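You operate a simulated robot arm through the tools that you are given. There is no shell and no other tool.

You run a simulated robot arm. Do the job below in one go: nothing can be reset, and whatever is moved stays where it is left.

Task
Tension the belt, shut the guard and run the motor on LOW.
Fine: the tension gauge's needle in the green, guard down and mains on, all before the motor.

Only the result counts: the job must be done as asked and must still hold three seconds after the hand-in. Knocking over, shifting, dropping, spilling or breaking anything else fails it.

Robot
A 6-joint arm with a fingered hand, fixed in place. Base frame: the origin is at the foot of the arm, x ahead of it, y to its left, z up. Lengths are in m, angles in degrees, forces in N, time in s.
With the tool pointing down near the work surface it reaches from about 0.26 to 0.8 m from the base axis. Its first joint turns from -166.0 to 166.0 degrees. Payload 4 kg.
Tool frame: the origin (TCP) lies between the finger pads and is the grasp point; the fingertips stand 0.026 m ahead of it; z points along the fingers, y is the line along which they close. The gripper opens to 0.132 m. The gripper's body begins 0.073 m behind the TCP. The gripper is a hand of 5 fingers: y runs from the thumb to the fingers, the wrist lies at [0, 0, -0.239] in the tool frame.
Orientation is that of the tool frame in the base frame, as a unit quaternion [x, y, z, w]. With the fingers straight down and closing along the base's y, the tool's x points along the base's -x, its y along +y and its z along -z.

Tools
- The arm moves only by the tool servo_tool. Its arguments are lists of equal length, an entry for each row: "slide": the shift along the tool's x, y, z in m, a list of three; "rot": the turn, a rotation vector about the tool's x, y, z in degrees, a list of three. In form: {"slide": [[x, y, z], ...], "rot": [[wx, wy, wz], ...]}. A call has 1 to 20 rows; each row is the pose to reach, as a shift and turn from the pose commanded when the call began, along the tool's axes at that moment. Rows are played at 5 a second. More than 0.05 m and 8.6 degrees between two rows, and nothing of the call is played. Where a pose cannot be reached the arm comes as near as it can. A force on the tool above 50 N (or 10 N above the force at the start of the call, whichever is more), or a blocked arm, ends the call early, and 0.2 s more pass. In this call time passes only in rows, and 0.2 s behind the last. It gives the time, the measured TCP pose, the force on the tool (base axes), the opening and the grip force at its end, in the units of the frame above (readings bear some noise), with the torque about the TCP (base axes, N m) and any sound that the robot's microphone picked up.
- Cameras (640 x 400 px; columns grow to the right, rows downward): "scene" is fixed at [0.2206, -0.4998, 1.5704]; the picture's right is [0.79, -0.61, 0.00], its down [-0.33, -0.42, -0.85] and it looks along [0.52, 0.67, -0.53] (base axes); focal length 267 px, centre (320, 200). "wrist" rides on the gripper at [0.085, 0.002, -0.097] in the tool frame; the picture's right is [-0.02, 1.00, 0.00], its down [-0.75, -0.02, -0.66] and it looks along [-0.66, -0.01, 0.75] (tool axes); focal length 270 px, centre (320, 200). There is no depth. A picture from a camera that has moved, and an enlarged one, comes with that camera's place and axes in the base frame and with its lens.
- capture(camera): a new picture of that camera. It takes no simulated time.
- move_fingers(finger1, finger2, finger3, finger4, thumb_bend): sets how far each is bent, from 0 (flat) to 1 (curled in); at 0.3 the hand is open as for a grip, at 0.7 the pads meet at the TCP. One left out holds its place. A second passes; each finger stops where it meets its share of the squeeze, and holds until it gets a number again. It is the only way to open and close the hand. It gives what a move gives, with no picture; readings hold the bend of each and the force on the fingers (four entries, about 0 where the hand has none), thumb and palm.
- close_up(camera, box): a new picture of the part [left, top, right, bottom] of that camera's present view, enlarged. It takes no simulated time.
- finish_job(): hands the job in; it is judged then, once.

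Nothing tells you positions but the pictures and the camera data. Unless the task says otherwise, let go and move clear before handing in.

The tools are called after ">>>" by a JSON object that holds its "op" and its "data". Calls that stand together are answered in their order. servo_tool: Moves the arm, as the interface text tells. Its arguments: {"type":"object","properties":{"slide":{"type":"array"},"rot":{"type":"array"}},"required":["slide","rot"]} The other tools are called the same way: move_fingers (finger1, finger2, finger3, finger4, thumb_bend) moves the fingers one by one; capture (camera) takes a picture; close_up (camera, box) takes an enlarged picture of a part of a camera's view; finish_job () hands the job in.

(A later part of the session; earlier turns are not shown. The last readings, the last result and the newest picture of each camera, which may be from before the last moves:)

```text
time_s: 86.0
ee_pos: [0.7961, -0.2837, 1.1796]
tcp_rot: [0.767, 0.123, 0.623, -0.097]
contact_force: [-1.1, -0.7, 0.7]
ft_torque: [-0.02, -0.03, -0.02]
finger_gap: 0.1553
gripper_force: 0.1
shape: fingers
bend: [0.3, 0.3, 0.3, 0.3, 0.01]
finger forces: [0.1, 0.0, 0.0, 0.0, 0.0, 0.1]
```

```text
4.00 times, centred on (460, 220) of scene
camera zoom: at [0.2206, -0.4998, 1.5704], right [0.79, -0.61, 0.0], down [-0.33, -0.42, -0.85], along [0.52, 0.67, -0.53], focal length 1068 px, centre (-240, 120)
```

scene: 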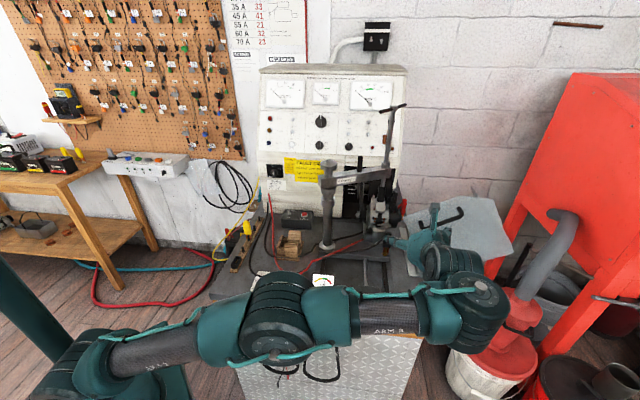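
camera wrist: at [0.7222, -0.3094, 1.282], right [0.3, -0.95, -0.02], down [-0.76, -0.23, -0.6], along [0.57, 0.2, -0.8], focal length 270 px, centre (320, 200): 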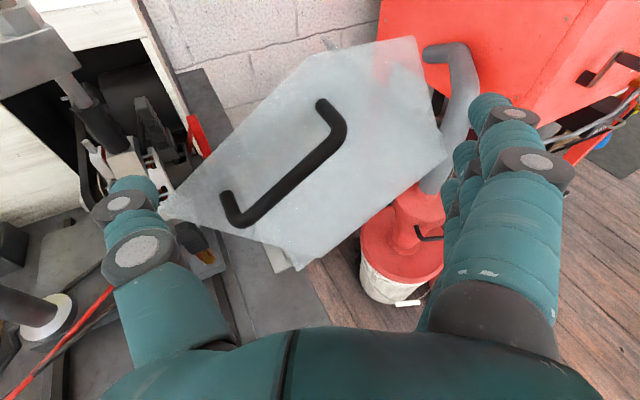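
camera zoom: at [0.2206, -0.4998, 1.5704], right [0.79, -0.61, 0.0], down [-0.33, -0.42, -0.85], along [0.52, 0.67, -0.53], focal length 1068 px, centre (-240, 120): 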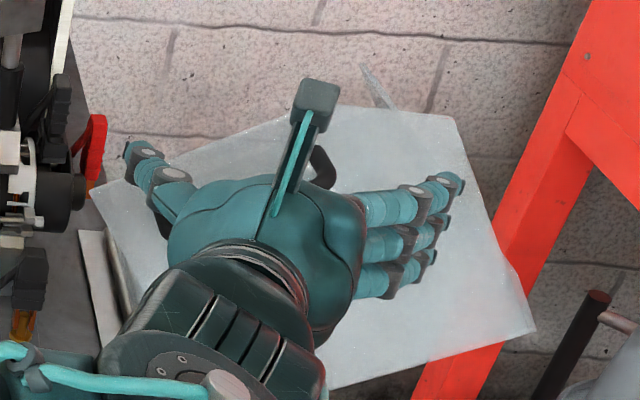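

The hand is fully within reach here and right of the handle. The plate sits at n≈0.45 and the handle's right end is at s≈0.80, z≈1.175. I'll advance so the fingertips come alongside the handle's right foot.

>>> {"op": "servo_tool", "data": {"slide": [[0.0046, -0.0115, 0.0217], [0.0092, -0.023, 0.0434], [0.0125, -0.031, 0.0586]], "rot": [[0, 0, 0], [0, 0, 0], [0, 0, 0]]}}

>>> {"op": "capture", "data": {"camera": "wrist"}}

>>> {"op": "close_up", "data": {"camera": "scene", "box": [380, 150, 540, 250]}}

```text
time_s: 86.8
ee_pos: [0.8425, -0.2369, 1.1765]
tcp_rot: [0.767, 0.123, 0.622, -0.097]
contact_force: [-0.6, 0.1, 0.7]
ft_torque: [-0.02, 0.01, 0.01]
finger_gap: 0.1552
gripper_force: 0.0
shape: fingers
bend: [0.3, 0.3, 0.3, 0.3, 0.01]
finger forces: [0.1, 0.1, 0.1, 0.0, 0.0, 0.0]
```

```text
taken
camera wrist: at [0.7692, -0.262, 1.2805], right [0.3, -0.95, -0.02], down [-0.76, -0.23, -0.6], along [0.57, 0.19, -0.8], focal length 270 px, centre (320, 200)
```

wrist: 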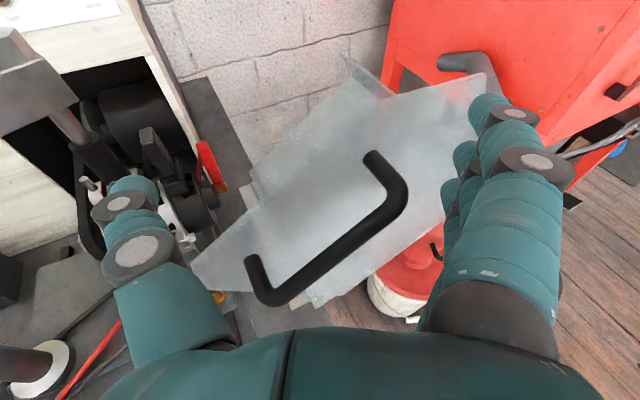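

```text
4.00 times, centred on (460, 200) of scene
camera zoom: at [0.2206, -0.4998, 1.5704], right [0.79, -0.61, 0.0], down [-0.33, -0.42, -0.85], along [0.52, 0.67, -0.53], focal length 1068 px, centre (-240, 200)
```

zoom: 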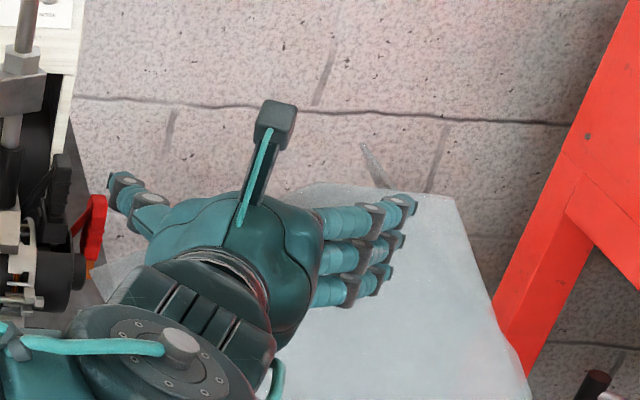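

The fingertips are alongside the handle's right foot with no contact. I'll now sweep left along the guard's arc, pivoting near s=0.755, z=0.87, about 20° to start.

>>> {"op": "servo_tool", "data": {"slide": [[0.002, -0.0118, -0.0067], [0.0036, -0.0237, -0.0133], [0.0045, -0.0357, -0.0199], [0.0048, -0.0477, -0.0263], [0.0046, -0.0599, -0.0327], [0.0036, -0.072, -0.0389], [0.0021, -0.0842, -0.0451], [0.0002, -0.0962, -0.051]], "rot": [[0, 0, 0], [0, 0, 0], [0, 0, 0], [0, 0, 0], [0, 0, 0], [0, 0, 0], [0, 0, 0], [0, 0, 0]]}}

>>> {"op": "capture", "data": {"camera": "wrist"}}

>>> {"op": "capture", "data": {"camera": "scene"}}

```text
time_s: 88.6
ee_pos: [0.7659, -0.1593, 1.1882]
tcp_rot: [0.767, 0.123, 0.622, -0.098]
contact_force: [0.8, -0.2, -0.6]
ft_torque: [0.0, -0.01, -0.01]
finger_gap: 0.1553
gripper_force: 0.2
shape: fingers
bend: [0.3, 0.3, 0.3, 0.3, 0.01]
finger forces: [0.1, 0.0, 0.0, 0.1, 0.0, 0.1]
```

```text
taken
camera wrist: at [0.6927, -0.1842, 1.2923], right [0.31, -0.95, -0.02], down [-0.76, -0.23, -0.6], along [0.57, 0.2, -0.8], focal length 270 px, centre (320, 200)
```

wrist: 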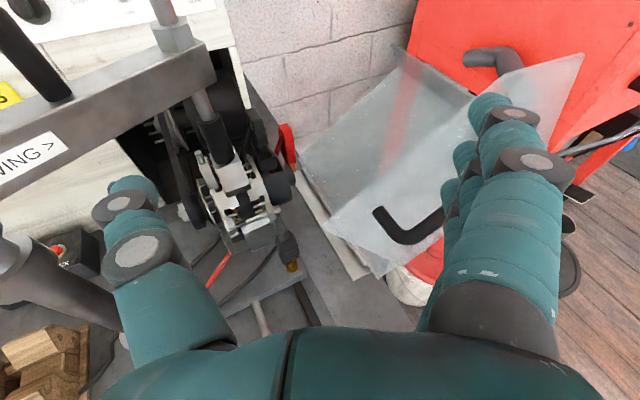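

```text
taken
```

scene: 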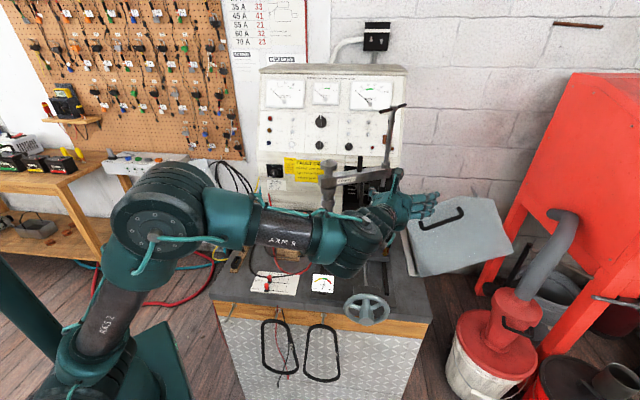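

The fingers passed in front of the bar. A better triangulation puts the bar at n≈0.43 and the plate at n≈0.46, so I need about 3 cm more depth. I'll back out, return to the right of the handle and go in deeper until near the plate.

>>> {"op": "servo_tool", "data": {"slide": [[-0.0055, 0.0138, -0.026], [-0.0037, 0.0493, -0.0076], [-0.0038, 0.0848, 0.0112], [-0.0062, 0.1158, 0.0283], [-0.0007, 0.102, 0.0543], [0.003, 0.0928, 0.0717], [0.0048, 0.0882, 0.0803]], "rot": [[0, 0, 0], [0, 0, 0], [0, 0, 0], [0, 0, 0], [0, 0, 0], [0, 0, 0], [0, 0, 0]]}}

>>> {"op": "capture", "data": {"camera": "wrist"}}

>>> {"op": "close_up", "data": {"camera": "scene", "box": [380, 150, 540, 250]}}

```text
time_s: 90.2
ee_pos: [0.8704, -0.218, 1.1775]
tcp_rot: [0.768, 0.123, 0.621, -0.097]
contact_force: [0.6, 0.2, -0.8]
ft_torque: [0.01, -0.01, 0.03]
finger_gap: 0.1552
gripper_force: 0.0
shape: fingers
bend: [0.3, 0.3, 0.3, 0.3, 0.0]
finger forces: [0.0, 0.1, 0.0, 0.0, 0.0, 0.1]
```

```text
taken
camera wrist: at [0.7978, -0.2435, 1.2814], right [0.3, -0.95, -0.02], down [-0.77, -0.23, -0.6], along [0.57, 0.2, -0.8], focal length 270 px, centre (320, 200)
```

wrist: 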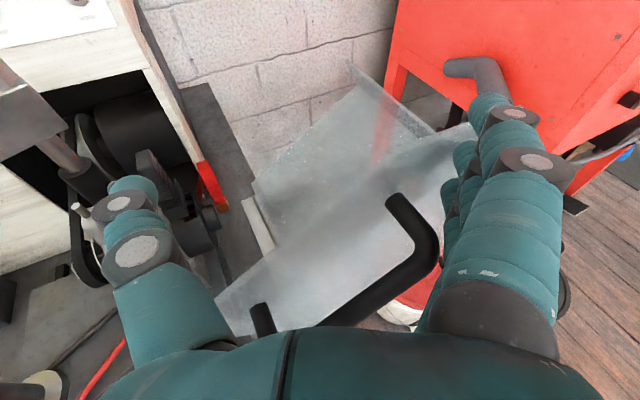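

```text
4.00 times, centred on (460, 200) of scene
camera zoom: at [0.2206, -0.4998, 1.5704], right [0.79, -0.61, 0.0], down [-0.33, -0.42, -0.85], along [0.52, 0.67, -0.53], focal length 1068 px, centre (-240, 200)
```

zoom: 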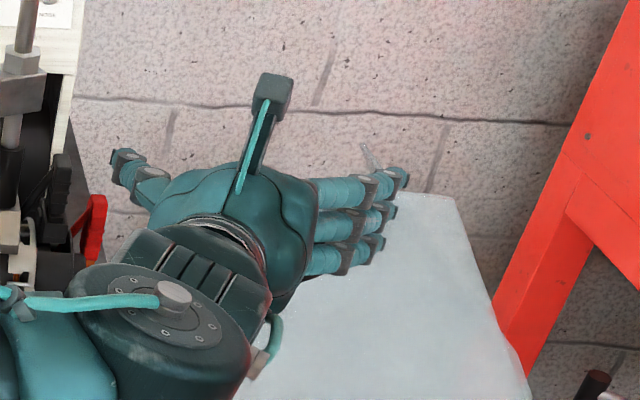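

The fingers are now beside the handle's right foot at the right depth. Sweeping left along the arc.

>>> {"op": "servo_tool", "data": {"slide": [[0.002, -0.0118, -0.0067], [0.0036, -0.0237, -0.0133], [0.0045, -0.0357, -0.0199], [0.0048, -0.0477, -0.0263], [0.0046, -0.0599, -0.0327], [0.0036, -0.072, -0.0389]], "rot": [[0, 0, 0], [0, 0, 0], [0, 0, 0], [0, 0, 0], [0, 0, 0], [0, 0, 0]]}}

>>> {"op": "capture", "data": {"camera": "wrist"}}

>>> {"op": "capture", "data": {"camera": "scene"}}

```text
time_s: 91.6
ee_pos: [0.8113, -0.1616, 1.19]
tcp_rot: [0.767, 0.124, 0.622, -0.097]
contact_force: [-2.1, -4.1, -0.2]
ft_torque: [-0.07, 0.06, -0.16]
finger_gap: 0.1552
gripper_force: 1.8
shape: fingers
bend: [0.3, 0.3, 0.3, 0.27, 0.0]
finger forces: [0.0, 0.1, 0.0, 3.1, 0.0, 0.0]
```

```text
taken
camera wrist: at [0.739, -0.1867, 1.2931], right [0.31, -0.95, -0.01], down [-0.76, -0.24, -0.6], along [0.57, 0.19, -0.8], focal length 270 px, centre (320, 200)
```

wrist: 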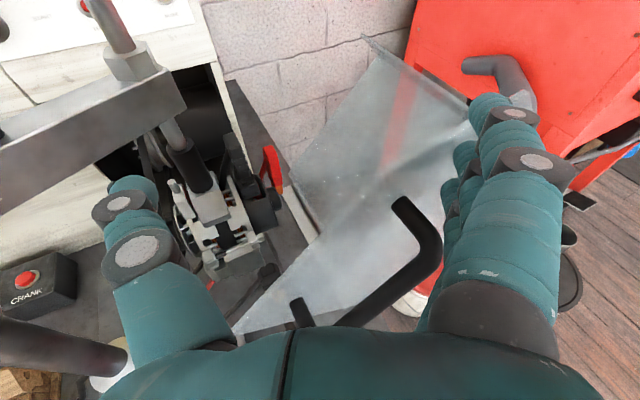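

```text
taken
```

scene: 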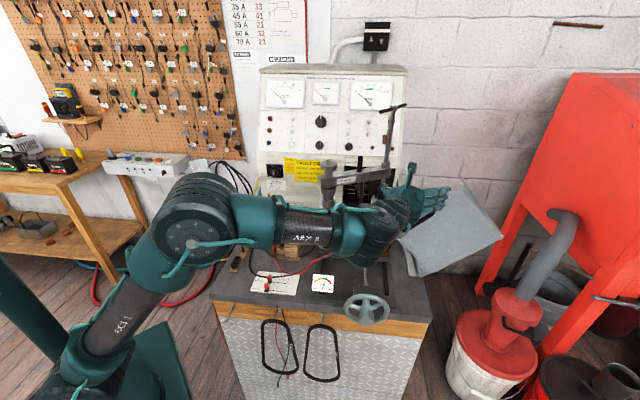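

The guard is rotating with the fingers, with only about 3 N at finger 4. I'll continue the arc another 25°.

>>> {"op": "servo_tool", "data": {"slide": [[-0.0015, -0.0122, -0.0061], [-0.0035, -0.0242, -0.0121], [-0.0061, -0.0364, -0.018], [-0.0092, -0.0484, -0.0237], [-0.0129, -0.0603, -0.0292], [-0.0173, -0.0722, -0.0346], [-0.0221, -0.0839, -0.0398], [-0.0275, -0.0955, -0.0447], [-0.0335, -0.1069, -0.0495], [-0.0399, -0.1181, -0.0541]], "rot": [[0, 0, 0], [0, 0, 0], [0, 0, 0], [0, 0, 0], [0, 0, 0], [0, 0, 0], [0, 0, 0], [0, 0, 0], [0, 0, 0], [0, 0, 0]]}}

>>> {"op": "capture", "data": {"camera": "wrist"}}

>>> {"op": "capture", "data": {"camera": "scene"}}

```text
time_s: 93.8
ee_pos: [0.7163, -0.0693, 1.1616]
tcp_rot: [0.767, 0.123, 0.622, -0.097]
contact_force: [0.1, -0.9, 0.0]
ft_torque: [-0.03, 0.0, -0.04]
finger_gap: 0.155
gripper_force: 0.5
shape: fingers
bend: [0.3, 0.3, 0.3, 0.29, 0.0]
finger forces: [0.0, 0.1, 0.0, 0.5, 0.0, 0.1]
```

```text
taken
camera wrist: at [0.6434, -0.094, 1.2643], right [0.3, -0.95, -0.02], down [-0.76, -0.23, -0.6], along [0.57, 0.2, -0.8], focal length 270 px, centre (320, 200)
```

wrist: 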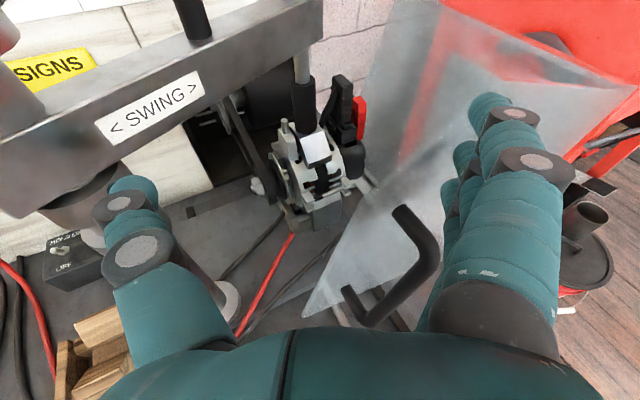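

```text
taken
```

scene: 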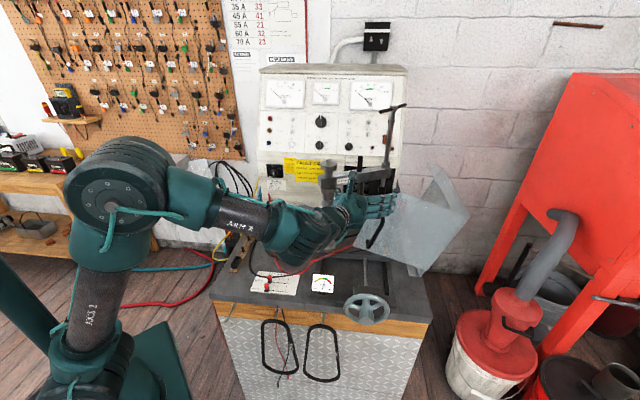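

The guard is following smoothly. I'll tuck the thumb in a little so it keeps clear of the clamp post, then keep sweeping.

>>> {"op": "move_fingers", "data": {"thumb_bend": 0.3}}

>>> {"op": "servo_tool", "data": {"slide": [[-0.007, -0.011, -0.0044], [-0.0144, -0.0217, -0.0084], [-0.0224, -0.0322, -0.0123], [-0.0308, -0.0423, -0.0159], [-0.0396, -0.0522, -0.0193]], "rot": [[0, 0, 0], [0, 0, 0], [0, 0, 0], [0, 0, 0], [0, 0, 0]]}}

>>> {"op": "capture", "data": {"camera": "wrist"}}

>>> {"op": "capture", "data": {"camera": "scene"}}

```text
time_s: 94.8
ee_pos: [0.7173, -0.0686, 1.1611]
tcp_rot: [0.767, 0.123, 0.622, -0.097]
contact_force: [0.1, -0.9, -0.3]
ft_torque: [-0.03, 0.0, -0.02]
finger_gap: 0.1399
gripper_force: 0.4
shape: fingers
bend: [0.3, 0.3, 0.3, 0.29, 0.3]
finger forces: [0.0, 0.0, 0.0, 0.4, 0.0, 0.1]
```

```text
time_s: 96.0
ee_pos: [0.6752, -0.0275, 1.1273]
tcp_rot: [0.768, 0.122, 0.622, -0.096]
contact_force: [0.1, 1.0, -0.4]
ft_torque: [0.0, -0.03, 0.01]
finger_gap: 0.14
gripper_force: 0.1
shape: fingers
bend: [0.3, 0.3, 0.3, 0.3, 0.3]
finger forces: [0.0, 0.1, 0.0, 0.0, 0.0, 0.0]
```

```text
taken
camera wrist: at [0.6015, -0.0534, 1.2298], right [0.31, -0.95, -0.02], down [-0.76, -0.24, -0.6], along [0.57, 0.2, -0.8], focal length 270 px, centre (320, 200)
```

wrist: 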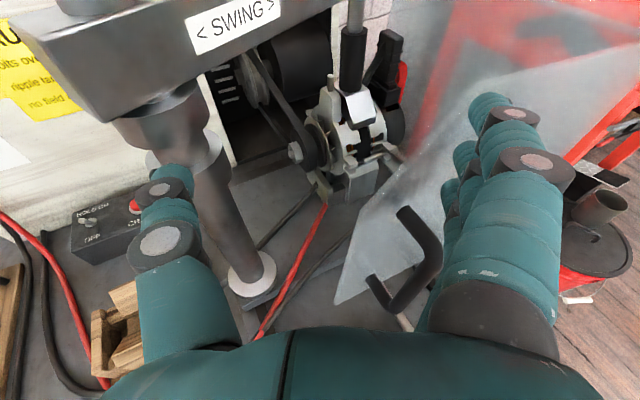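

```text
taken
```

scene: 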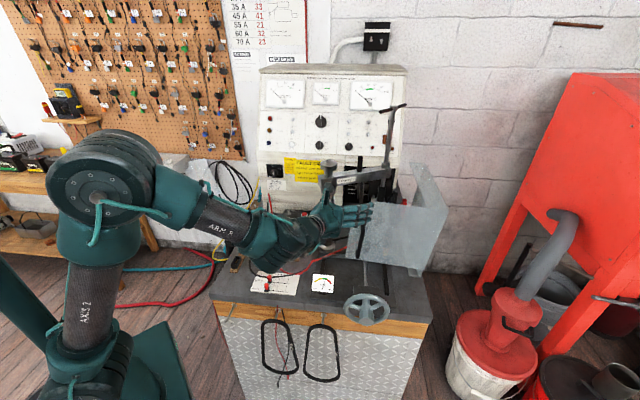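

>>> {"op": "close_up", "data": {"camera": "scene", "box": [310, 150, 470, 290]}}

>>> {"op": "close_up", "data": {"camera": "wrist", "box": [220, 100, 540, 330]}}

```text
2.86 times, centred on (390, 220) of scene
camera zoom: at [0.2206, -0.4998, 1.5704], right [0.79, -0.61, 0.0], down [-0.33, -0.42, -0.85], along [0.52, 0.67, -0.53], focal length 763 px, centre (120, 143)
```

zoom: 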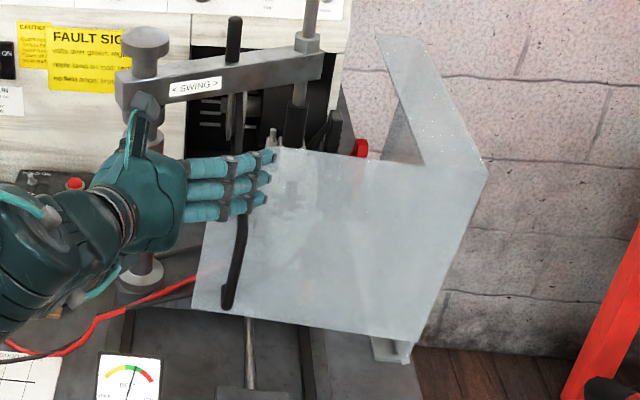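

```text
1.74 times, centred on (380, 215) of wrist
camera zoom: at [0.6015, -0.0534, 1.2298], right [0.31, -0.95, -0.02], down [-0.76, -0.24, -0.6], along [0.57, 0.2, -0.8], focal length 470 px, centre (216, 174)
```

zoom: 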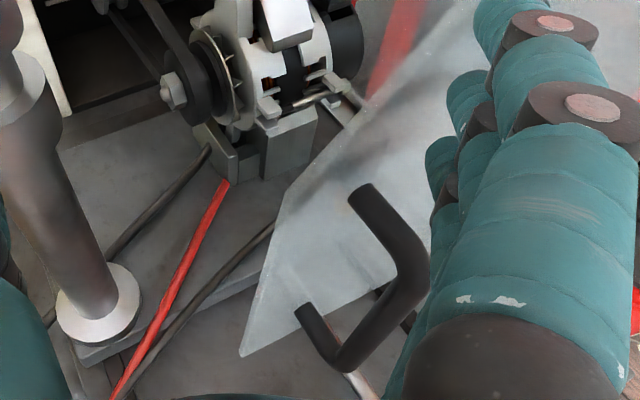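

The guard is nearly down: its bottom edge is still about 5–6° off horizontal and the fingers have no load. I'll push a few more degrees.

>>> {"op": "servo_tool", "data": {"slide": [[-0.0092, -0.0096, -0.0032], [-0.0189, -0.0189, -0.0059], [-0.0291, -0.0278, -0.0084]], "rot": [[0, 0, 0], [0, 0, 0], [0, 0, 0]]}}

>>> {"op": "close_up", "data": {"camera": "scene", "box": [310, 150, 470, 290]}}

>>> {"op": "capture", "data": {"camera": "wrist"}}

```text
time_s: 96.8
ee_pos: [0.654, -0.0072, 1.1063]
tcp_rot: [0.764, 0.124, 0.627, -0.094]
contact_force: [23.0, -3.4, 30.9]
ft_torque: [-2.38, -1.88, 1.59]
finger_gap: 0.1401
gripper_force: 16.9
shape: fingers
bend: [0.3, 0.3, 0.3, 0.23, 0.3]
finger forces: [0.0, 0.1, 0.1, 34.6, 0.0, 0.1]
```

```text
2.86 times, centred on (390, 220) of scene
camera zoom: at [0.2206, -0.4998, 1.5704], right [0.79, -0.61, 0.0], down [-0.33, -0.42, -0.85], along [0.52, 0.67, -0.53], focal length 763 px, centre (120, 143)
```

zoom: 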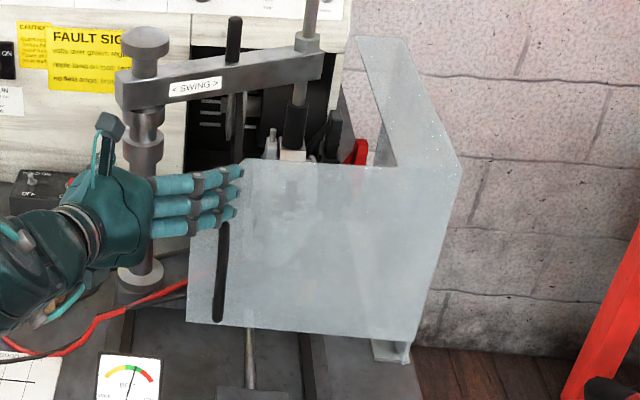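

```text
taken
camera wrist: at [0.5796, -0.0319, 1.2075], right [0.3, -0.95, -0.01], down [-0.76, -0.24, -0.61], along [0.58, 0.19, -0.79], focal length 270 px, centre (320, 200)
```

wrist: 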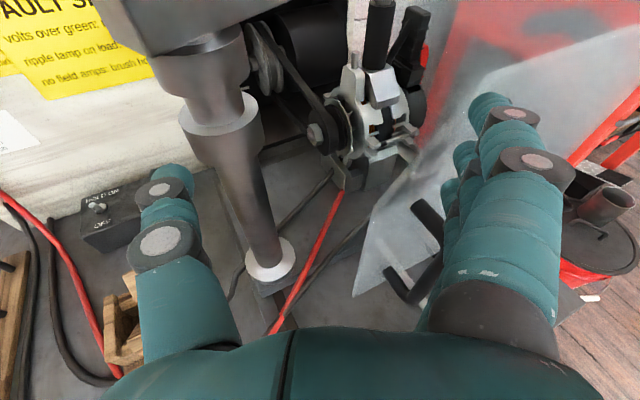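

The guard is at its stop: its bottom edge is now horizontal (image slope 0.09, as expected) with firm resistance. I'll ease off up and right, then withdraw straight back and check it stays down.

>>> {"op": "servo_tool", "data": {"slide": [[0.0064, 0.0045, 0.001], [0.0127, 0.0089, 0.002], [0.0085, 0.02, -0.02], [0.0035, 0.033, -0.0435], [-0.0021, 0.0457, -0.0674]], "rot": [[0, 0, 0], [0, 0, 0], [0, 0, 0], [0, 0, 0], [0, 0, 0]]}}

>>> {"op": "close_up", "data": {"camera": "scene", "box": [310, 150, 470, 290]}}

>>> {"op": "capture", "data": {"camera": "scene"}}

```text
time_s: 98.0
ee_pos: [0.6032, -0.0706, 1.1107]
tcp_rot: [0.767, 0.124, 0.621, -0.098]
contact_force: [0.0, 0.7, 0.4]
ft_torque: [-0.02, 0.02, -0.02]
finger_gap: 0.1398
gripper_force: 0.0
shape: fingers
bend: [0.3, 0.3, 0.3, 0.3, 0.3]
finger forces: [0.0, 0.0, 0.0, 0.1, 0.0, 0.0]
```

```text
2.86 times, centred on (390, 220) of scene
camera zoom: at [0.2206, -0.4998, 1.5704], right [0.79, -0.61, 0.0], down [-0.33, -0.42, -0.85], along [0.52, 0.67, -0.53], focal length 763 px, centre (120, 143)
```

zoom: 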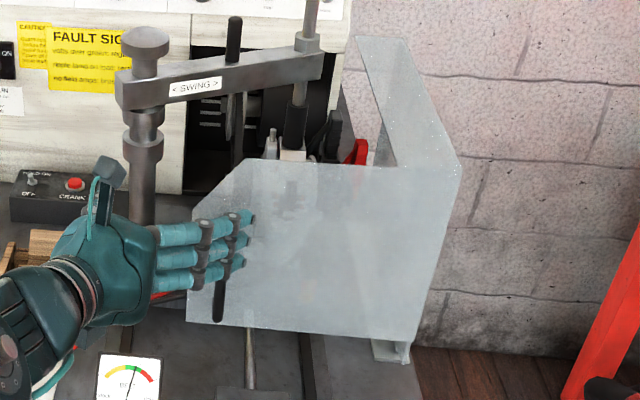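

```text
taken
```

scene: 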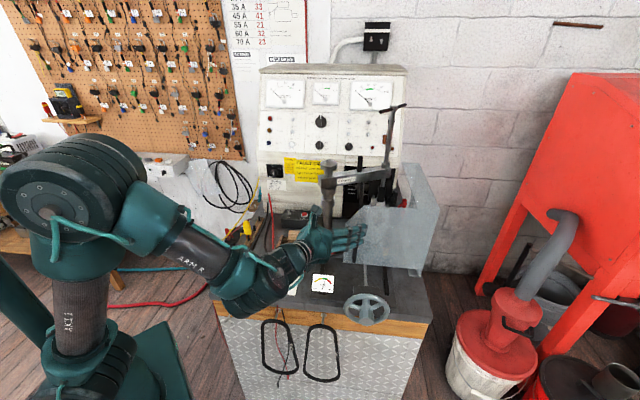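

The guard is closed and stays down with no contact, and the gauge is still green. Next is the mains knob at the left of the lower panel, near n≈0.78, s≈0.19, z≈1.07. I'll lift over the clamp post first and then travel left.

>>> {"op": "servo_tool", "data": {"slide": [[0.0, -0.0025, -0.03], [0.045, -0.0055, -0.0433], [0.09, -0.008, -0.0566], [0.135, -0.0105, -0.0699], [0.18, -0.013, -0.0832], [0.225, -0.0151, -0.0965]], "rot": [[0, 0, 0], [0, 0, 0], [0, 0, 0], [0, 0, 0], [0, 0, 0], [0, 0, 0]]}}

>>> {"op": "capture", "data": {"camera": "scene"}}

>>> {"op": "capture", "data": {"camera": "wrist"}}

```text
time_s: 99.4
ee_pos: [0.5528, -0.0677, 1.3528]
tcp_rot: [0.767, 0.122, 0.622, -0.097]
contact_force: [0.5, -1.1, 0.1]
ft_torque: [-0.02, -0.03, 0.03]
finger_gap: 0.14
gripper_force: 0.0
shape: fingers
bend: [0.3, 0.3, 0.3, 0.3, 0.3]
finger forces: [0.0, 0.0, 0.0, 0.0, 0.1, 0.0]
```

```text
taken
```

scene: 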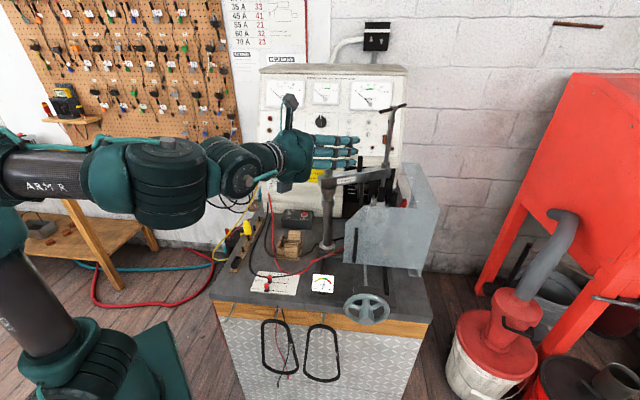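

```text
taken
camera wrist: at [0.4797, -0.0927, 1.4567], right [0.3, -0.95, -0.02], down [-0.77, -0.23, -0.6], along [0.57, 0.2, -0.8], focal length 270 px, centre (320, 200)
```

wrist: 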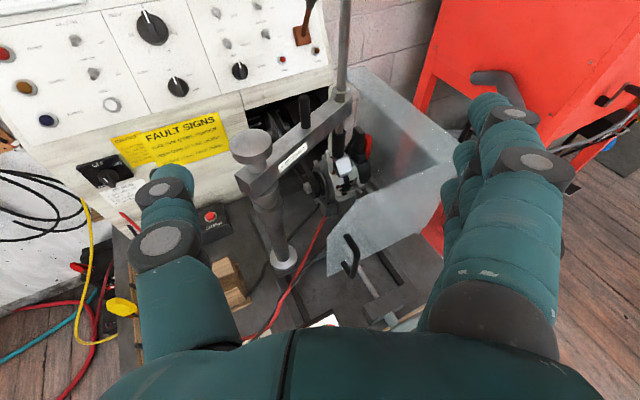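

The panel is clearly visible: the mains knob is near (0.70, 0.44, 1.05) and the motor knob near (0.79, 0.25, 1.22). I'll traverse left above everything while yawing to face the panel squarely.

>>> {"op": "servo_tool", "data": {"slide": [[-0.0046, -0.0365, 0.0128], [-0.0091, -0.073, 0.0256], [-0.0137, -0.1095, 0.0384], [-0.0183, -0.1459, 0.0513], [-0.0229, -0.1824, 0.0641], [-0.0274, -0.2189, 0.0769], [-0.032, -0.2554, 0.0897]], "rot": [[3.83, 0, -0.81], [7.66, 0, -1.63], [11.5, 0, -2.44], [15.3, 0, -3.26], [19.1, 0, -4.07], [23, 0.1, -4.9], [26.8, 0.1, -5.7]]}}

>>> {"op": "capture", "data": {"camera": "wrist"}}

>>> {"op": "capture", "data": {"camera": "scene"}}

```text
time_s: 101.0
ee_pos: [0.5528, 0.1996, 1.3017]
tcp_rot: [0.717, 0.301, 0.581, -0.241]
contact_force: [-0.5, -0.4, 0.3]
ft_torque: [-0.03, -0.01, -0.05]
finger_gap: 0.14
gripper_force: 0.1
shape: fingers
bend: [0.3, 0.3, 0.3, 0.3, 0.3]
finger forces: [0.1, 0.0, 0.0, 0.0, 0.1, 0.0]
```

```text
taken
camera wrist: at [0.4977, 0.1438, 1.4042], right [0.71, -0.7, -0.02], down [-0.57, -0.56, -0.6], along [0.41, 0.43, -0.8], focal length 270 px, centre (320, 200)
```

wrist: 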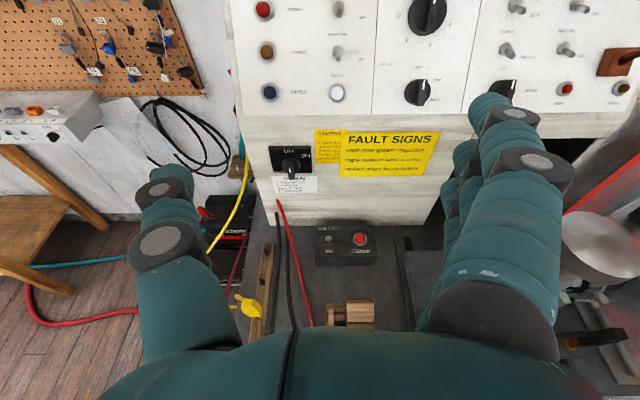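

```text
taken
```

scene: 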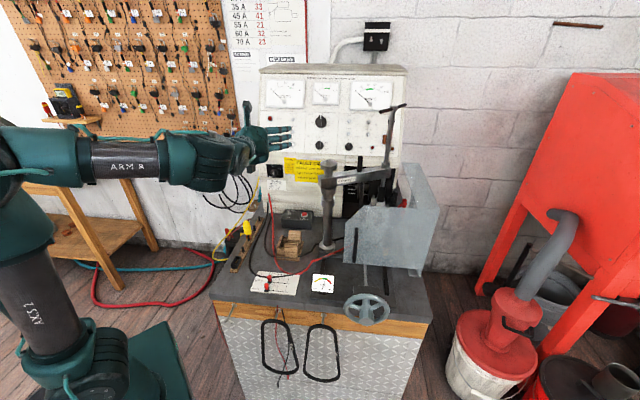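

>>> {"op": "close_up", "data": {"camera": "wrist", "box": [240, 130, 360, 205]}}

>>> {"op": "close_up", "data": {"camera": "wrist", "box": [370, 50, 490, 125]}}

```text
5.33 times, centred on (300, 168) of wrist
camera zoom: at [0.4977, 0.1438, 1.4042], right [0.71, -0.7, -0.02], down [-0.57, -0.56, -0.6], along [0.41, 0.43, -0.8], focal length 1442 px, centre (427, 373)
```

zoom: 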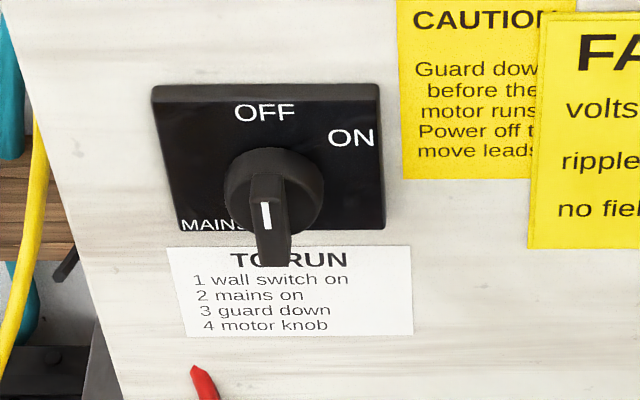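

```text
5.33 times, centred on (430, 88) of wrist
camera zoom: at [0.4977, 0.1438, 1.4042], right [0.71, -0.7, -0.02], down [-0.57, -0.56, -0.6], along [0.41, 0.43, -0.8], focal length 1442 px, centre (-267, 800)
```

zoom: 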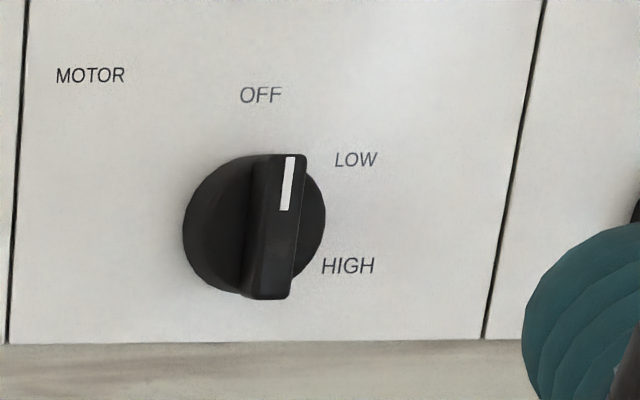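

The mains knob has a vertical bar grip pointing OFF, with ON about 50–60° clockwise. The motor knob shows OFF, LOW and HIGH at 0°, 60° and 120° clockwise. I'll level the hand and move to just in front of the mains knob.

>>> {"op": "servo_tool", "data": {"slide": [[-0.0242, -0.007, 0.018], [-0.0483, -0.014, 0.04], [-0.0725, -0.0209, 0.065], [-0.0967, -0.0279, 0.09], [-0.1208, -0.0349, 0.118], [-0.145, -0.0419, 0.146], [-0.1691, -0.0488, 0.1745], [-0.1933, -0.0558, 0.2031]], "rot": [[0, 1.5, 0], [0, 3, 0], [0, 4.5, 0], [0, 6, 0], [0, 7.5, 0], [0, 9, 0], [0, 10.5, 0], [0, 12, 0]]}}

>>> {"op": "capture", "data": {"camera": "wrist"}}

>>> {"op": "capture", "data": {"camera": "scene"}}

```text
time_s: 102.8
ee_pos: [0.6245, 0.3497, 1.0705]
tcp_rot: [0.652, 0.274, 0.653, -0.272]
contact_force: [-0.3, 0.2, -0.2]
ft_torque: [0.02, 0.04, -0.01]
finger_gap: 0.1399
gripper_force: 0.1
shape: fingers
bend: [0.3, 0.3, 0.3, 0.3, 0.3]
finger forces: [0.1, 0.0, 0.0, 0.0, 0.0, 0.0]
```

```text
taken
camera wrist: at [0.5571, 0.2794, 1.1547], right [0.71, -0.7, -0.02], down [-0.47, -0.46, -0.75], along [0.52, 0.54, -0.66], focal length 270 px, centre (320, 200)
```

wrist: 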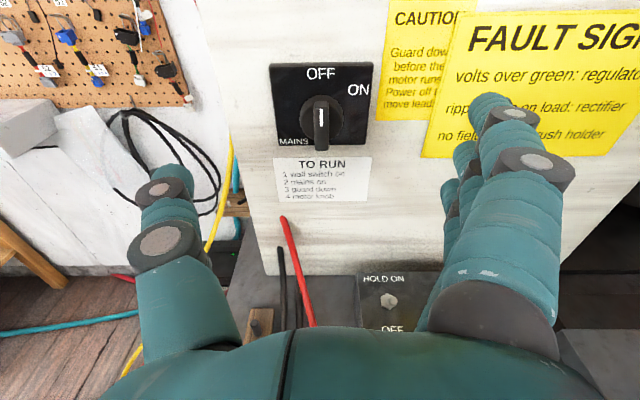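

```text
taken
```

scene: 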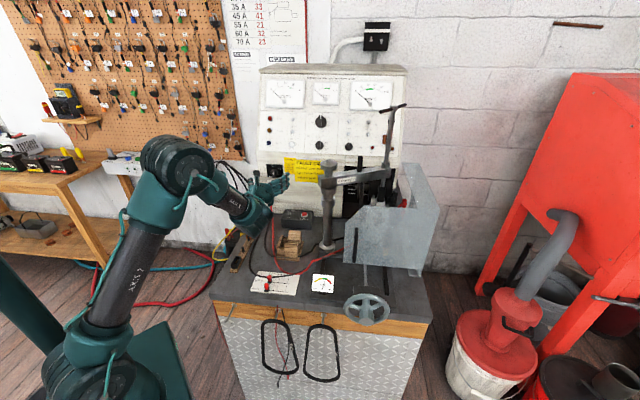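

The knob is dead ahead at z≈1.066. Before gripping, I'll test the ±60° clockwise roll in free space.

>>> {"op": "servo_tool", "data": {"slide": [[0, 0, 0], [0, 0, 0], [0, 0, 0], [0, 0, 0], [0, 0, 0], [0, 0, 0], [0, 0, 0], [0, 0, 0], [0, 0, 0], [0, 0, 0], [0, 0, 0], [0, 0, 0], [0, 0, 0], [0, 0, 0], [0, 0, 0], [0, 0, 0], [0, 0, 0], [0, 0, 0]], "rot": [[0, 0, 8], [0, 0, 16], [0, 0, 24], [0, 0, 32], [0, 0, 40], [0, 0, 48], [0, 0, 56], [0, 0, 64], [0, 0, 70], [0, 0, 64], [0, 0, 56], [0, 0, 48], [0, 0, 40], [0, 0, 32], [0, 0, 24], [0, 0, 16], [0, 0, 8], [0, 0, 0]]}}

>>> {"op": "move_fingers", "data": {"finger1": 0.3, "finger2": 0.5, "finger3": 0.5, "finger4": 0.3, "thumb_bend": 0.5}}

>>> {"op": "capture", "data": {"camera": "wrist"}}

```text
time_s: 106.6
ee_pos: [0.6211, 0.3508, 1.0705]
tcp_rot: [0.652, 0.275, 0.654, -0.27]
contact_force: [-0.2, -0.8, -0.1]
ft_torque: [0.01, 0.01, -0.04]
finger_gap: 0.1398
gripper_force: 0.1
shape: fingers
bend: [0.3, 0.3, 0.3, 0.3, 0.3]
finger forces: [0.0, 0.0, 0.0, 0.1, 0.0, 0.1]
```

```text
time_s: 107.6
ee_pos: [0.6228, 0.3494, 1.0691]
tcp_rot: [0.652, 0.273, 0.653, -0.271]
contact_force: [-0.2, -0.7, 1.0]
ft_torque: [-0.01, 0.01, 0.01]
finger_gap: 0.1076
gripper_force: 0.1
shape: fingers
bend: [0.3, 0.5, 0.5, 0.3, 0.5]
finger forces: [0.0, 0.0, 0.0, 0.0, 0.1, 0.0]
```

```text
taken
camera wrist: at [0.5552, 0.2797, 1.1544], right [0.71, -0.7, -0.02], down [-0.47, -0.46, -0.75], along [0.52, 0.54, -0.66], focal length 270 px, centre (320, 200)
```

wrist: 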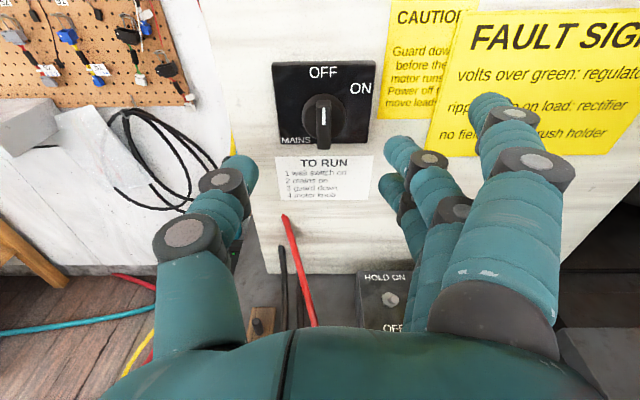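

The roll is free in both directions. Advancing around the knob now.

>>> {"op": "servo_tool", "data": {"slide": [[-0.001, 0, 0.02], [-0.002, 0, 0.04], [-0.003, 0, 0.058], [-0.003, 0, 0.072]], "rot": [[0, 0, 0], [0, 0, 0], [0, 0, 0], [0, 0, 0]]}}

>>> {"op": "capture", "data": {"camera": "wrist"}}

```text
time_s: 108.8
ee_pos: [0.6741, 0.3968, 1.0659]
tcp_rot: [0.653, 0.272, 0.653, -0.27]
contact_force: [-20.2, -20.8, 4.9]
ft_torque: [0.07, -0.22, -0.15]
finger_gap: 0.1092
gripper_force: 14.6
shape: fingers
bend: [0.3, 0.51, 0.51, 0.3, 0.5]
finger forces: [0.0, 9.4, 8.7, 0.1, 11.7, 0.0]
stopped in row 4: the force on the tool passed its limit at 51 N (the readings are from after the stop); the commanded pose is now the measured one
```

```text
taken
camera wrist: at [0.6066, 0.3275, 1.1505], right [0.71, -0.71, -0.02], down [-0.47, -0.46, -0.75], along [0.52, 0.54, -0.66], focal length 270 px, centre (320, 200)
```

wrist: 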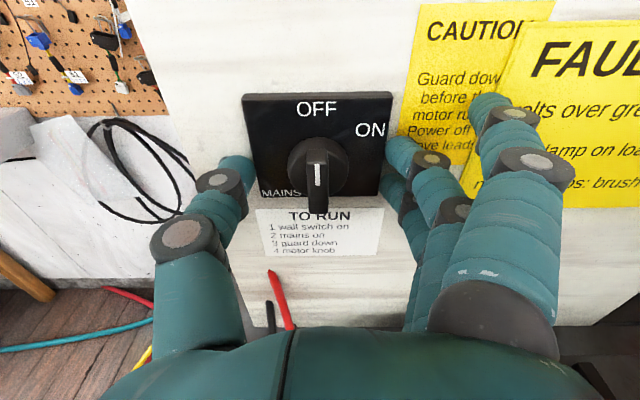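

The fingertips reached the switch plate (n≈0.785). I'll back off 4 mm and pinch the bar.

>>> {"op": "servo_tool", "data": {"slide": [[0.003, 0, -0.004], [0.003, 0, -0.004]], "rot": [[0, 0, 0], [0, 0, 0]]}}

>>> {"op": "move_fingers", "data": {"finger2": 0.72, "finger3": 0.72, "thumb_bend": 0.72}}

>>> {"op": "capture", "data": {"camera": "wrist"}}

```text
time_s: 109.4
ee_pos: [0.6716, 0.3959, 1.0684]
tcp_rot: [0.653, 0.273, 0.653, -0.27]
contact_force: [0.7, 0.5, -0.2]
ft_torque: [-0.01, 0.05, 0.01]
finger_gap: 0.1081
gripper_force: 0.7
shape: fingers
bend: [0.3, 0.49, 0.49, 0.3, 0.5]
finger forces: [0.0, 0.5, 0.4, 0.0, 0.5, 0.0]
```

```text
time_s: 110.4
ee_pos: [0.6711, 0.3956, 1.0686]
tcp_rot: [0.653, 0.274, 0.652, -0.27]
contact_force: [-21.8, -12.9, -0.2]
ft_torque: [-0.03, 0.03, 0.8]
finger_gap: 0.0948
gripper_force: 23.8
shape: fingers
bend: [0.3, 0.51, 0.51, 0.3, 0.65]
finger forces: [0.0, 6.2, 6.2, 0.0, 35.8, 0.0]
```

```text
taken
camera wrist: at [0.604, 0.3257, 1.1534], right [0.71, -0.7, -0.02], down [-0.47, -0.46, -0.75], along [0.52, 0.54, -0.66], focal length 270 px, centre (320, 200)
```

wrist: 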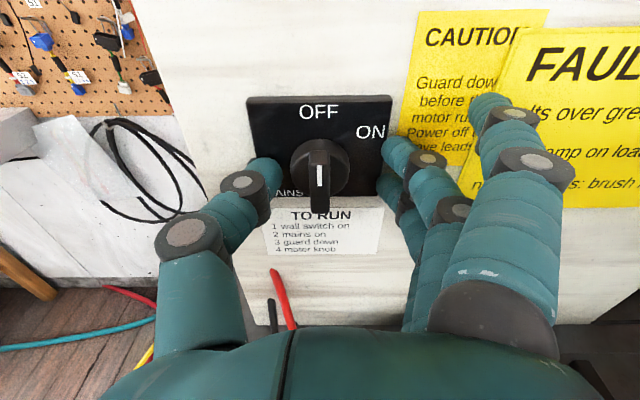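

The fingers were straddling the whole switch plate rather than the bar. I'll open, back off 2.5 cm, narrow the pinch, and come in again over the bar only.

>>> {"op": "move_fingers", "data": {"finger2": 0.5, "finger3": 0.5, "thumb_bend": 0.5}}

>>> {"op": "servo_tool", "data": {"slide": [[0, 0, -0.012], [0, 0, -0.028]], "rot": [[0, 0, 0], [0, 0, 0]]}}

>>> {"op": "move_fingers", "data": {"finger1": 0.2, "finger2": 0.6, "finger3": 0.6, "finger4": 0.2, "thumb_bend": 0.6}}

>>> {"op": "capture", "data": {"camera": "wrist"}}

```text
time_s: 111.1
ee_pos: [0.6708, 0.3926, 1.0678]
tcp_rot: [0.654, 0.273, 0.653, -0.269]
contact_force: [-21.3, -27.2, 3.3]
ft_torque: [0.15, 0.02, 1.05]
finger_gap: 0.0982
gripper_force: 19.8
shape: fingers
bend: [0.3, 0.5, 0.5, 0.3, 0.55]
finger forces: [0.1, 0.0, 0.0, 0.0, 39.1, 0.0]
stopped: the force on the tool passed its limit at 50 N (the readings are from after the stop); the commanded pose is now the measured one
```

```text
time_s: 111.7
ee_pos: [0.6522, 0.3748, 1.0691]
tcp_rot: [0.653, 0.273, 0.653, -0.27]
contact_force: [-0.2, 0.0, 0.4]
ft_torque: [-0.01, -0.03, 0.02]
finger_gap: 0.1066
gripper_force: 0.0
shape: fingers
bend: [0.3, 0.5, 0.5, 0.3, 0.5]
finger forces: [0.0, 0.0, 0.0, 0.0, 0.1, 0.1]
```

```text
time_s: 112.7
ee_pos: [0.6531, 0.375, 1.069]
tcp_rot: [0.654, 0.272, 0.653, -0.27]
contact_force: [-1.0, -0.1, -0.8]
ft_torque: [0.0, -0.01, -0.02]
finger_gap: 0.1013
gripper_force: 0.2
shape: fingers
bend: [0.2, 0.6, 0.6, 0.2, 0.6]
finger forces: [0.0, 0.0, 0.1, 0.0, 0.0, 0.1]
```

```text
taken
camera wrist: at [0.5852, 0.3047, 1.1537], right [0.71, -0.71, -0.02], down [-0.48, -0.46, -0.75], along [0.52, 0.54, -0.66], focal length 270 px, centre (320, 200)
```

wrist: 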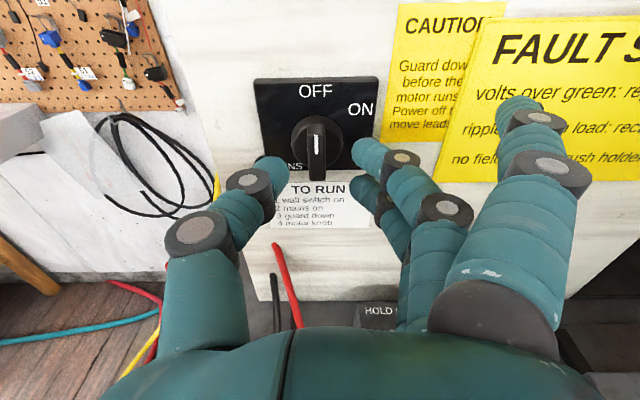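

>>> {"op": "servo_tool", "data": {"slide": [[0, -0.001, 0.01], [0, -0.001, 0.018], [0, -0.001, 0.026]], "rot": [[0, 0, 0], [0, 0, 0], [0, 0, 0]]}}

>>> {"op": "capture", "data": {"camera": "wrist"}}

```text
time_s: 113.5
ee_pos: [0.6689, 0.393, 1.0674]
tcp_rot: [0.654, 0.273, 0.652, -0.27]
contact_force: [-33.4, -30.5, 1.6]
ft_torque: [0.17, -0.08, 0.95]
finger_gap: 0.1016
gripper_force: 21.6
shape: fingers
bend: [0.2, 0.61, 0.6, 0.2, 0.62]
finger forces: [0.1, 5.6, 3.9, 0.0, 34.5, 0.0]
```

```text
taken
camera wrist: at [0.6017, 0.3228, 1.1533], right [0.71, -0.71, -0.02], down [-0.48, -0.46, -0.75], along [0.52, 0.54, -0.66], focal length 270 px, centre (320, 200)
```

wrist: 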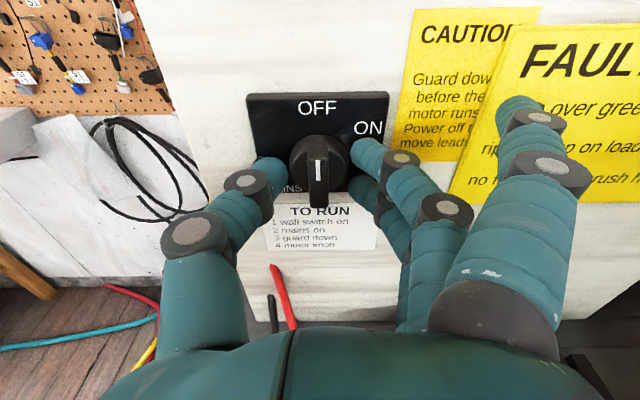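

The tips now touch the plate face on both sides of the knob. I'll ease back 4 mm and close on the bar.

>>> {"op": "servo_tool", "data": {"slide": [[0.001, 0, -0.004], [0.001, 0, -0.005]], "rot": [[0, 0, 0], [0, 0, 0]]}}

>>> {"op": "move_fingers", "data": {"finger2": 0.75, "finger3": 0.75, "thumb_bend": 0.75}}

>>> {"op": "capture", "data": {"camera": "wrist"}}

```text
time_s: 114.1
ee_pos: [0.6662, 0.3907, 1.0682]
tcp_rot: [0.653, 0.273, 0.652, -0.27]
contact_force: [0.0, 0.3, 0.9]
ft_torque: [-0.02, -0.02, -0.05]
finger_gap: 0.1006
gripper_force: 0.1
shape: fingers
bend: [0.2, 0.6, 0.6, 0.2, 0.6]
finger forces: [0.0, 0.0, 0.0, 0.0, 0.1, 0.0]
```

```text
time_s: 115.1
ee_pos: [0.667, 0.3909, 1.0685]
tcp_rot: [0.653, 0.274, 0.652, -0.27]
contact_force: [0.1, 5.7, -1.0]
ft_torque: [-0.07, 0.01, 0.08]
finger_gap: 0.0966
gripper_force: 12.7
shape: fingers
bend: [0.2, 0.63, 0.65, 0.2, 0.66]
finger forces: [0.1, 6.6, 5.9, 0.0, 13.4, 0.1]
```

```text
taken
camera wrist: at [0.5987, 0.3215, 1.154], right [0.71, -0.71, -0.02], down [-0.48, -0.46, -0.75], along [0.52, 0.54, -0.66], focal length 270 px, centre (320, 200)
```

wrist: 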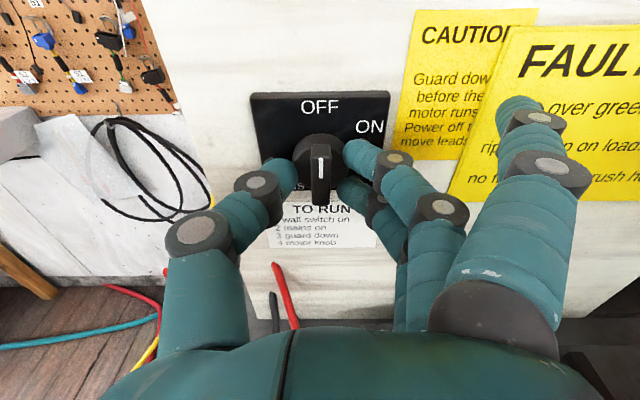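

The knob is held with balanced force, about 13 N. I'll turn it clockwise 60°.

>>> {"op": "servo_tool", "data": {"slide": [[0, 0, 0], [0, 0, 0], [0, 0, 0], [0, 0, 0], [0, 0, 0], [0, 0, 0], [0, 0, 0], [0, 0, 0]], "rot": [[0, 0, 7.5], [0, 0, 15], [0, 0, 22.5], [0, 0, 30], [0, 0, 37.5], [0, 0, 45], [0, 0, 52.5], [0, 0, 60]]}}

>>> {"op": "capture", "data": {"camera": "wrist"}}

>>> {"op": "close_up", "data": {"camera": "scene", "box": [250, 70, 410, 190]}}

```text
time_s: 116.9
ee_pos: [0.6659, 0.3893, 1.068]
tcp_rot: [0.702, -0.091, 0.429, -0.561]
contact_force: [-7.0, 6.3, 3.7]
ft_torque: [-0.04, -0.18, 0.23]
finger_gap: 0.0982
gripper_force: 14.1
shape: fingers
bend: [0.2, 0.65, 0.67, 0.2, 0.66]
finger forces: [0.0, 5.3, 5.2, 0.1, 16.8, 0.1]
```

```text
taken
camera wrist: at [0.6501, 0.2691, 1.11], right [0.34, -0.34, -0.88], down [-0.93, 0.0, -0.36], along [0.12, 0.94, -0.32], focal length 270 px, centre (320, 200)
```

wrist: 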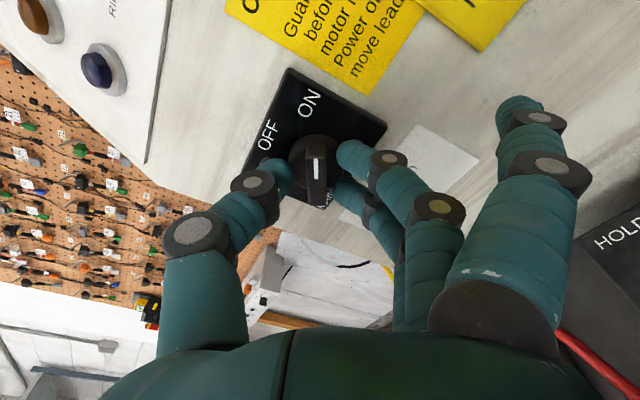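

```text
3.33 times, centred on (330, 130) of scene
camera zoom: at [0.2206, -0.4998, 1.5704], right [0.79, -0.61, 0.0], down [-0.33, -0.42, -0.85], along [0.52, 0.67, -0.53], focal length 890 px, centre (287, 433)
```

zoom: 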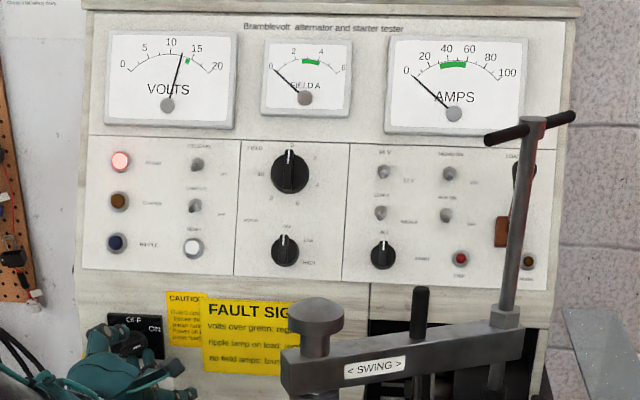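

The POWER lamp is lit and the voltmeter reads about 12 V, so mains is on and the wall supply is live. I'll release the knob, back off, and confirm it stays at ON.

>>> {"op": "move_fingers", "data": {"finger2": 0.58, "finger3": 0.58, "thumb_bend": 0.58}}

>>> {"op": "servo_tool", "data": {"slide": [[0, 0, -0.02], [0, 0, -0.05], [0, 0, -0.08]], "rot": [[0, 0, 0], [0, 0, 0], [0, 0, 0]]}}

>>> {"op": "capture", "data": {"camera": "wrist"}}

>>> {"op": "close_up", "data": {"camera": "scene", "box": [250, 70, 410, 190]}}

```text
time_s: 117.9
ee_pos: [0.6666, 0.3893, 1.0681]
tcp_rot: [0.703, -0.091, 0.43, -0.559]
contact_force: [0.5, -0.4, 0.6]
ft_torque: [0.03, -0.03, 0.01]
finger_gap: 0.1048
gripper_force: 0.0
shape: fingers
bend: [0.2, 0.57, 0.57, 0.2, 0.57]
finger forces: [0.1, 0.0, 0.1, 0.1, 0.0, 0.0]
```

```text
time_s: 118.7
ee_pos: [0.6088, 0.3317, 1.069]
tcp_rot: [0.703, -0.09, 0.43, -0.559]
contact_force: [-0.2, 0.4, -0.1]
ft_torque: [0.03, 0.01, -0.01]
finger_gap: 0.1049
gripper_force: 0.0
shape: fingers
bend: [0.2, 0.57, 0.57, 0.2, 0.57]
finger forces: [0.0, 0.1, 0.1, 0.1, 0.0, 0.1]
```

```text
taken
camera wrist: at [0.5932, 0.2117, 1.1098], right [0.34, -0.35, -0.87], down [-0.93, 0.0, -0.36], along [0.12, 0.94, -0.32], focal length 270 px, centre (320, 200)
```

wrist: 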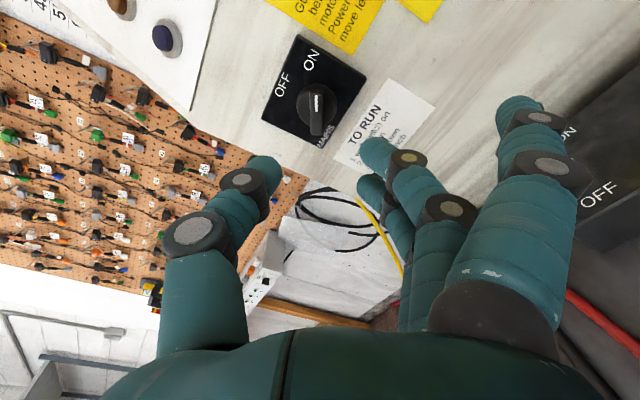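

```text
3.33 times, centred on (330, 130) of scene
camera zoom: at [0.2206, -0.4998, 1.5704], right [0.79, -0.61, 0.0], down [-0.33, -0.42, -0.85], along [0.52, 0.67, -0.53], focal length 890 px, centre (287, 433)
```

zoom: 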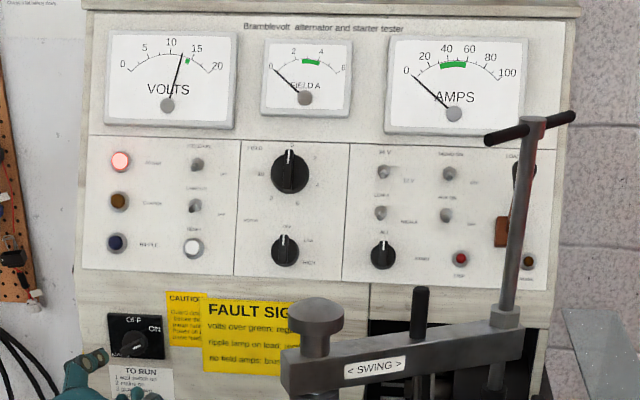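

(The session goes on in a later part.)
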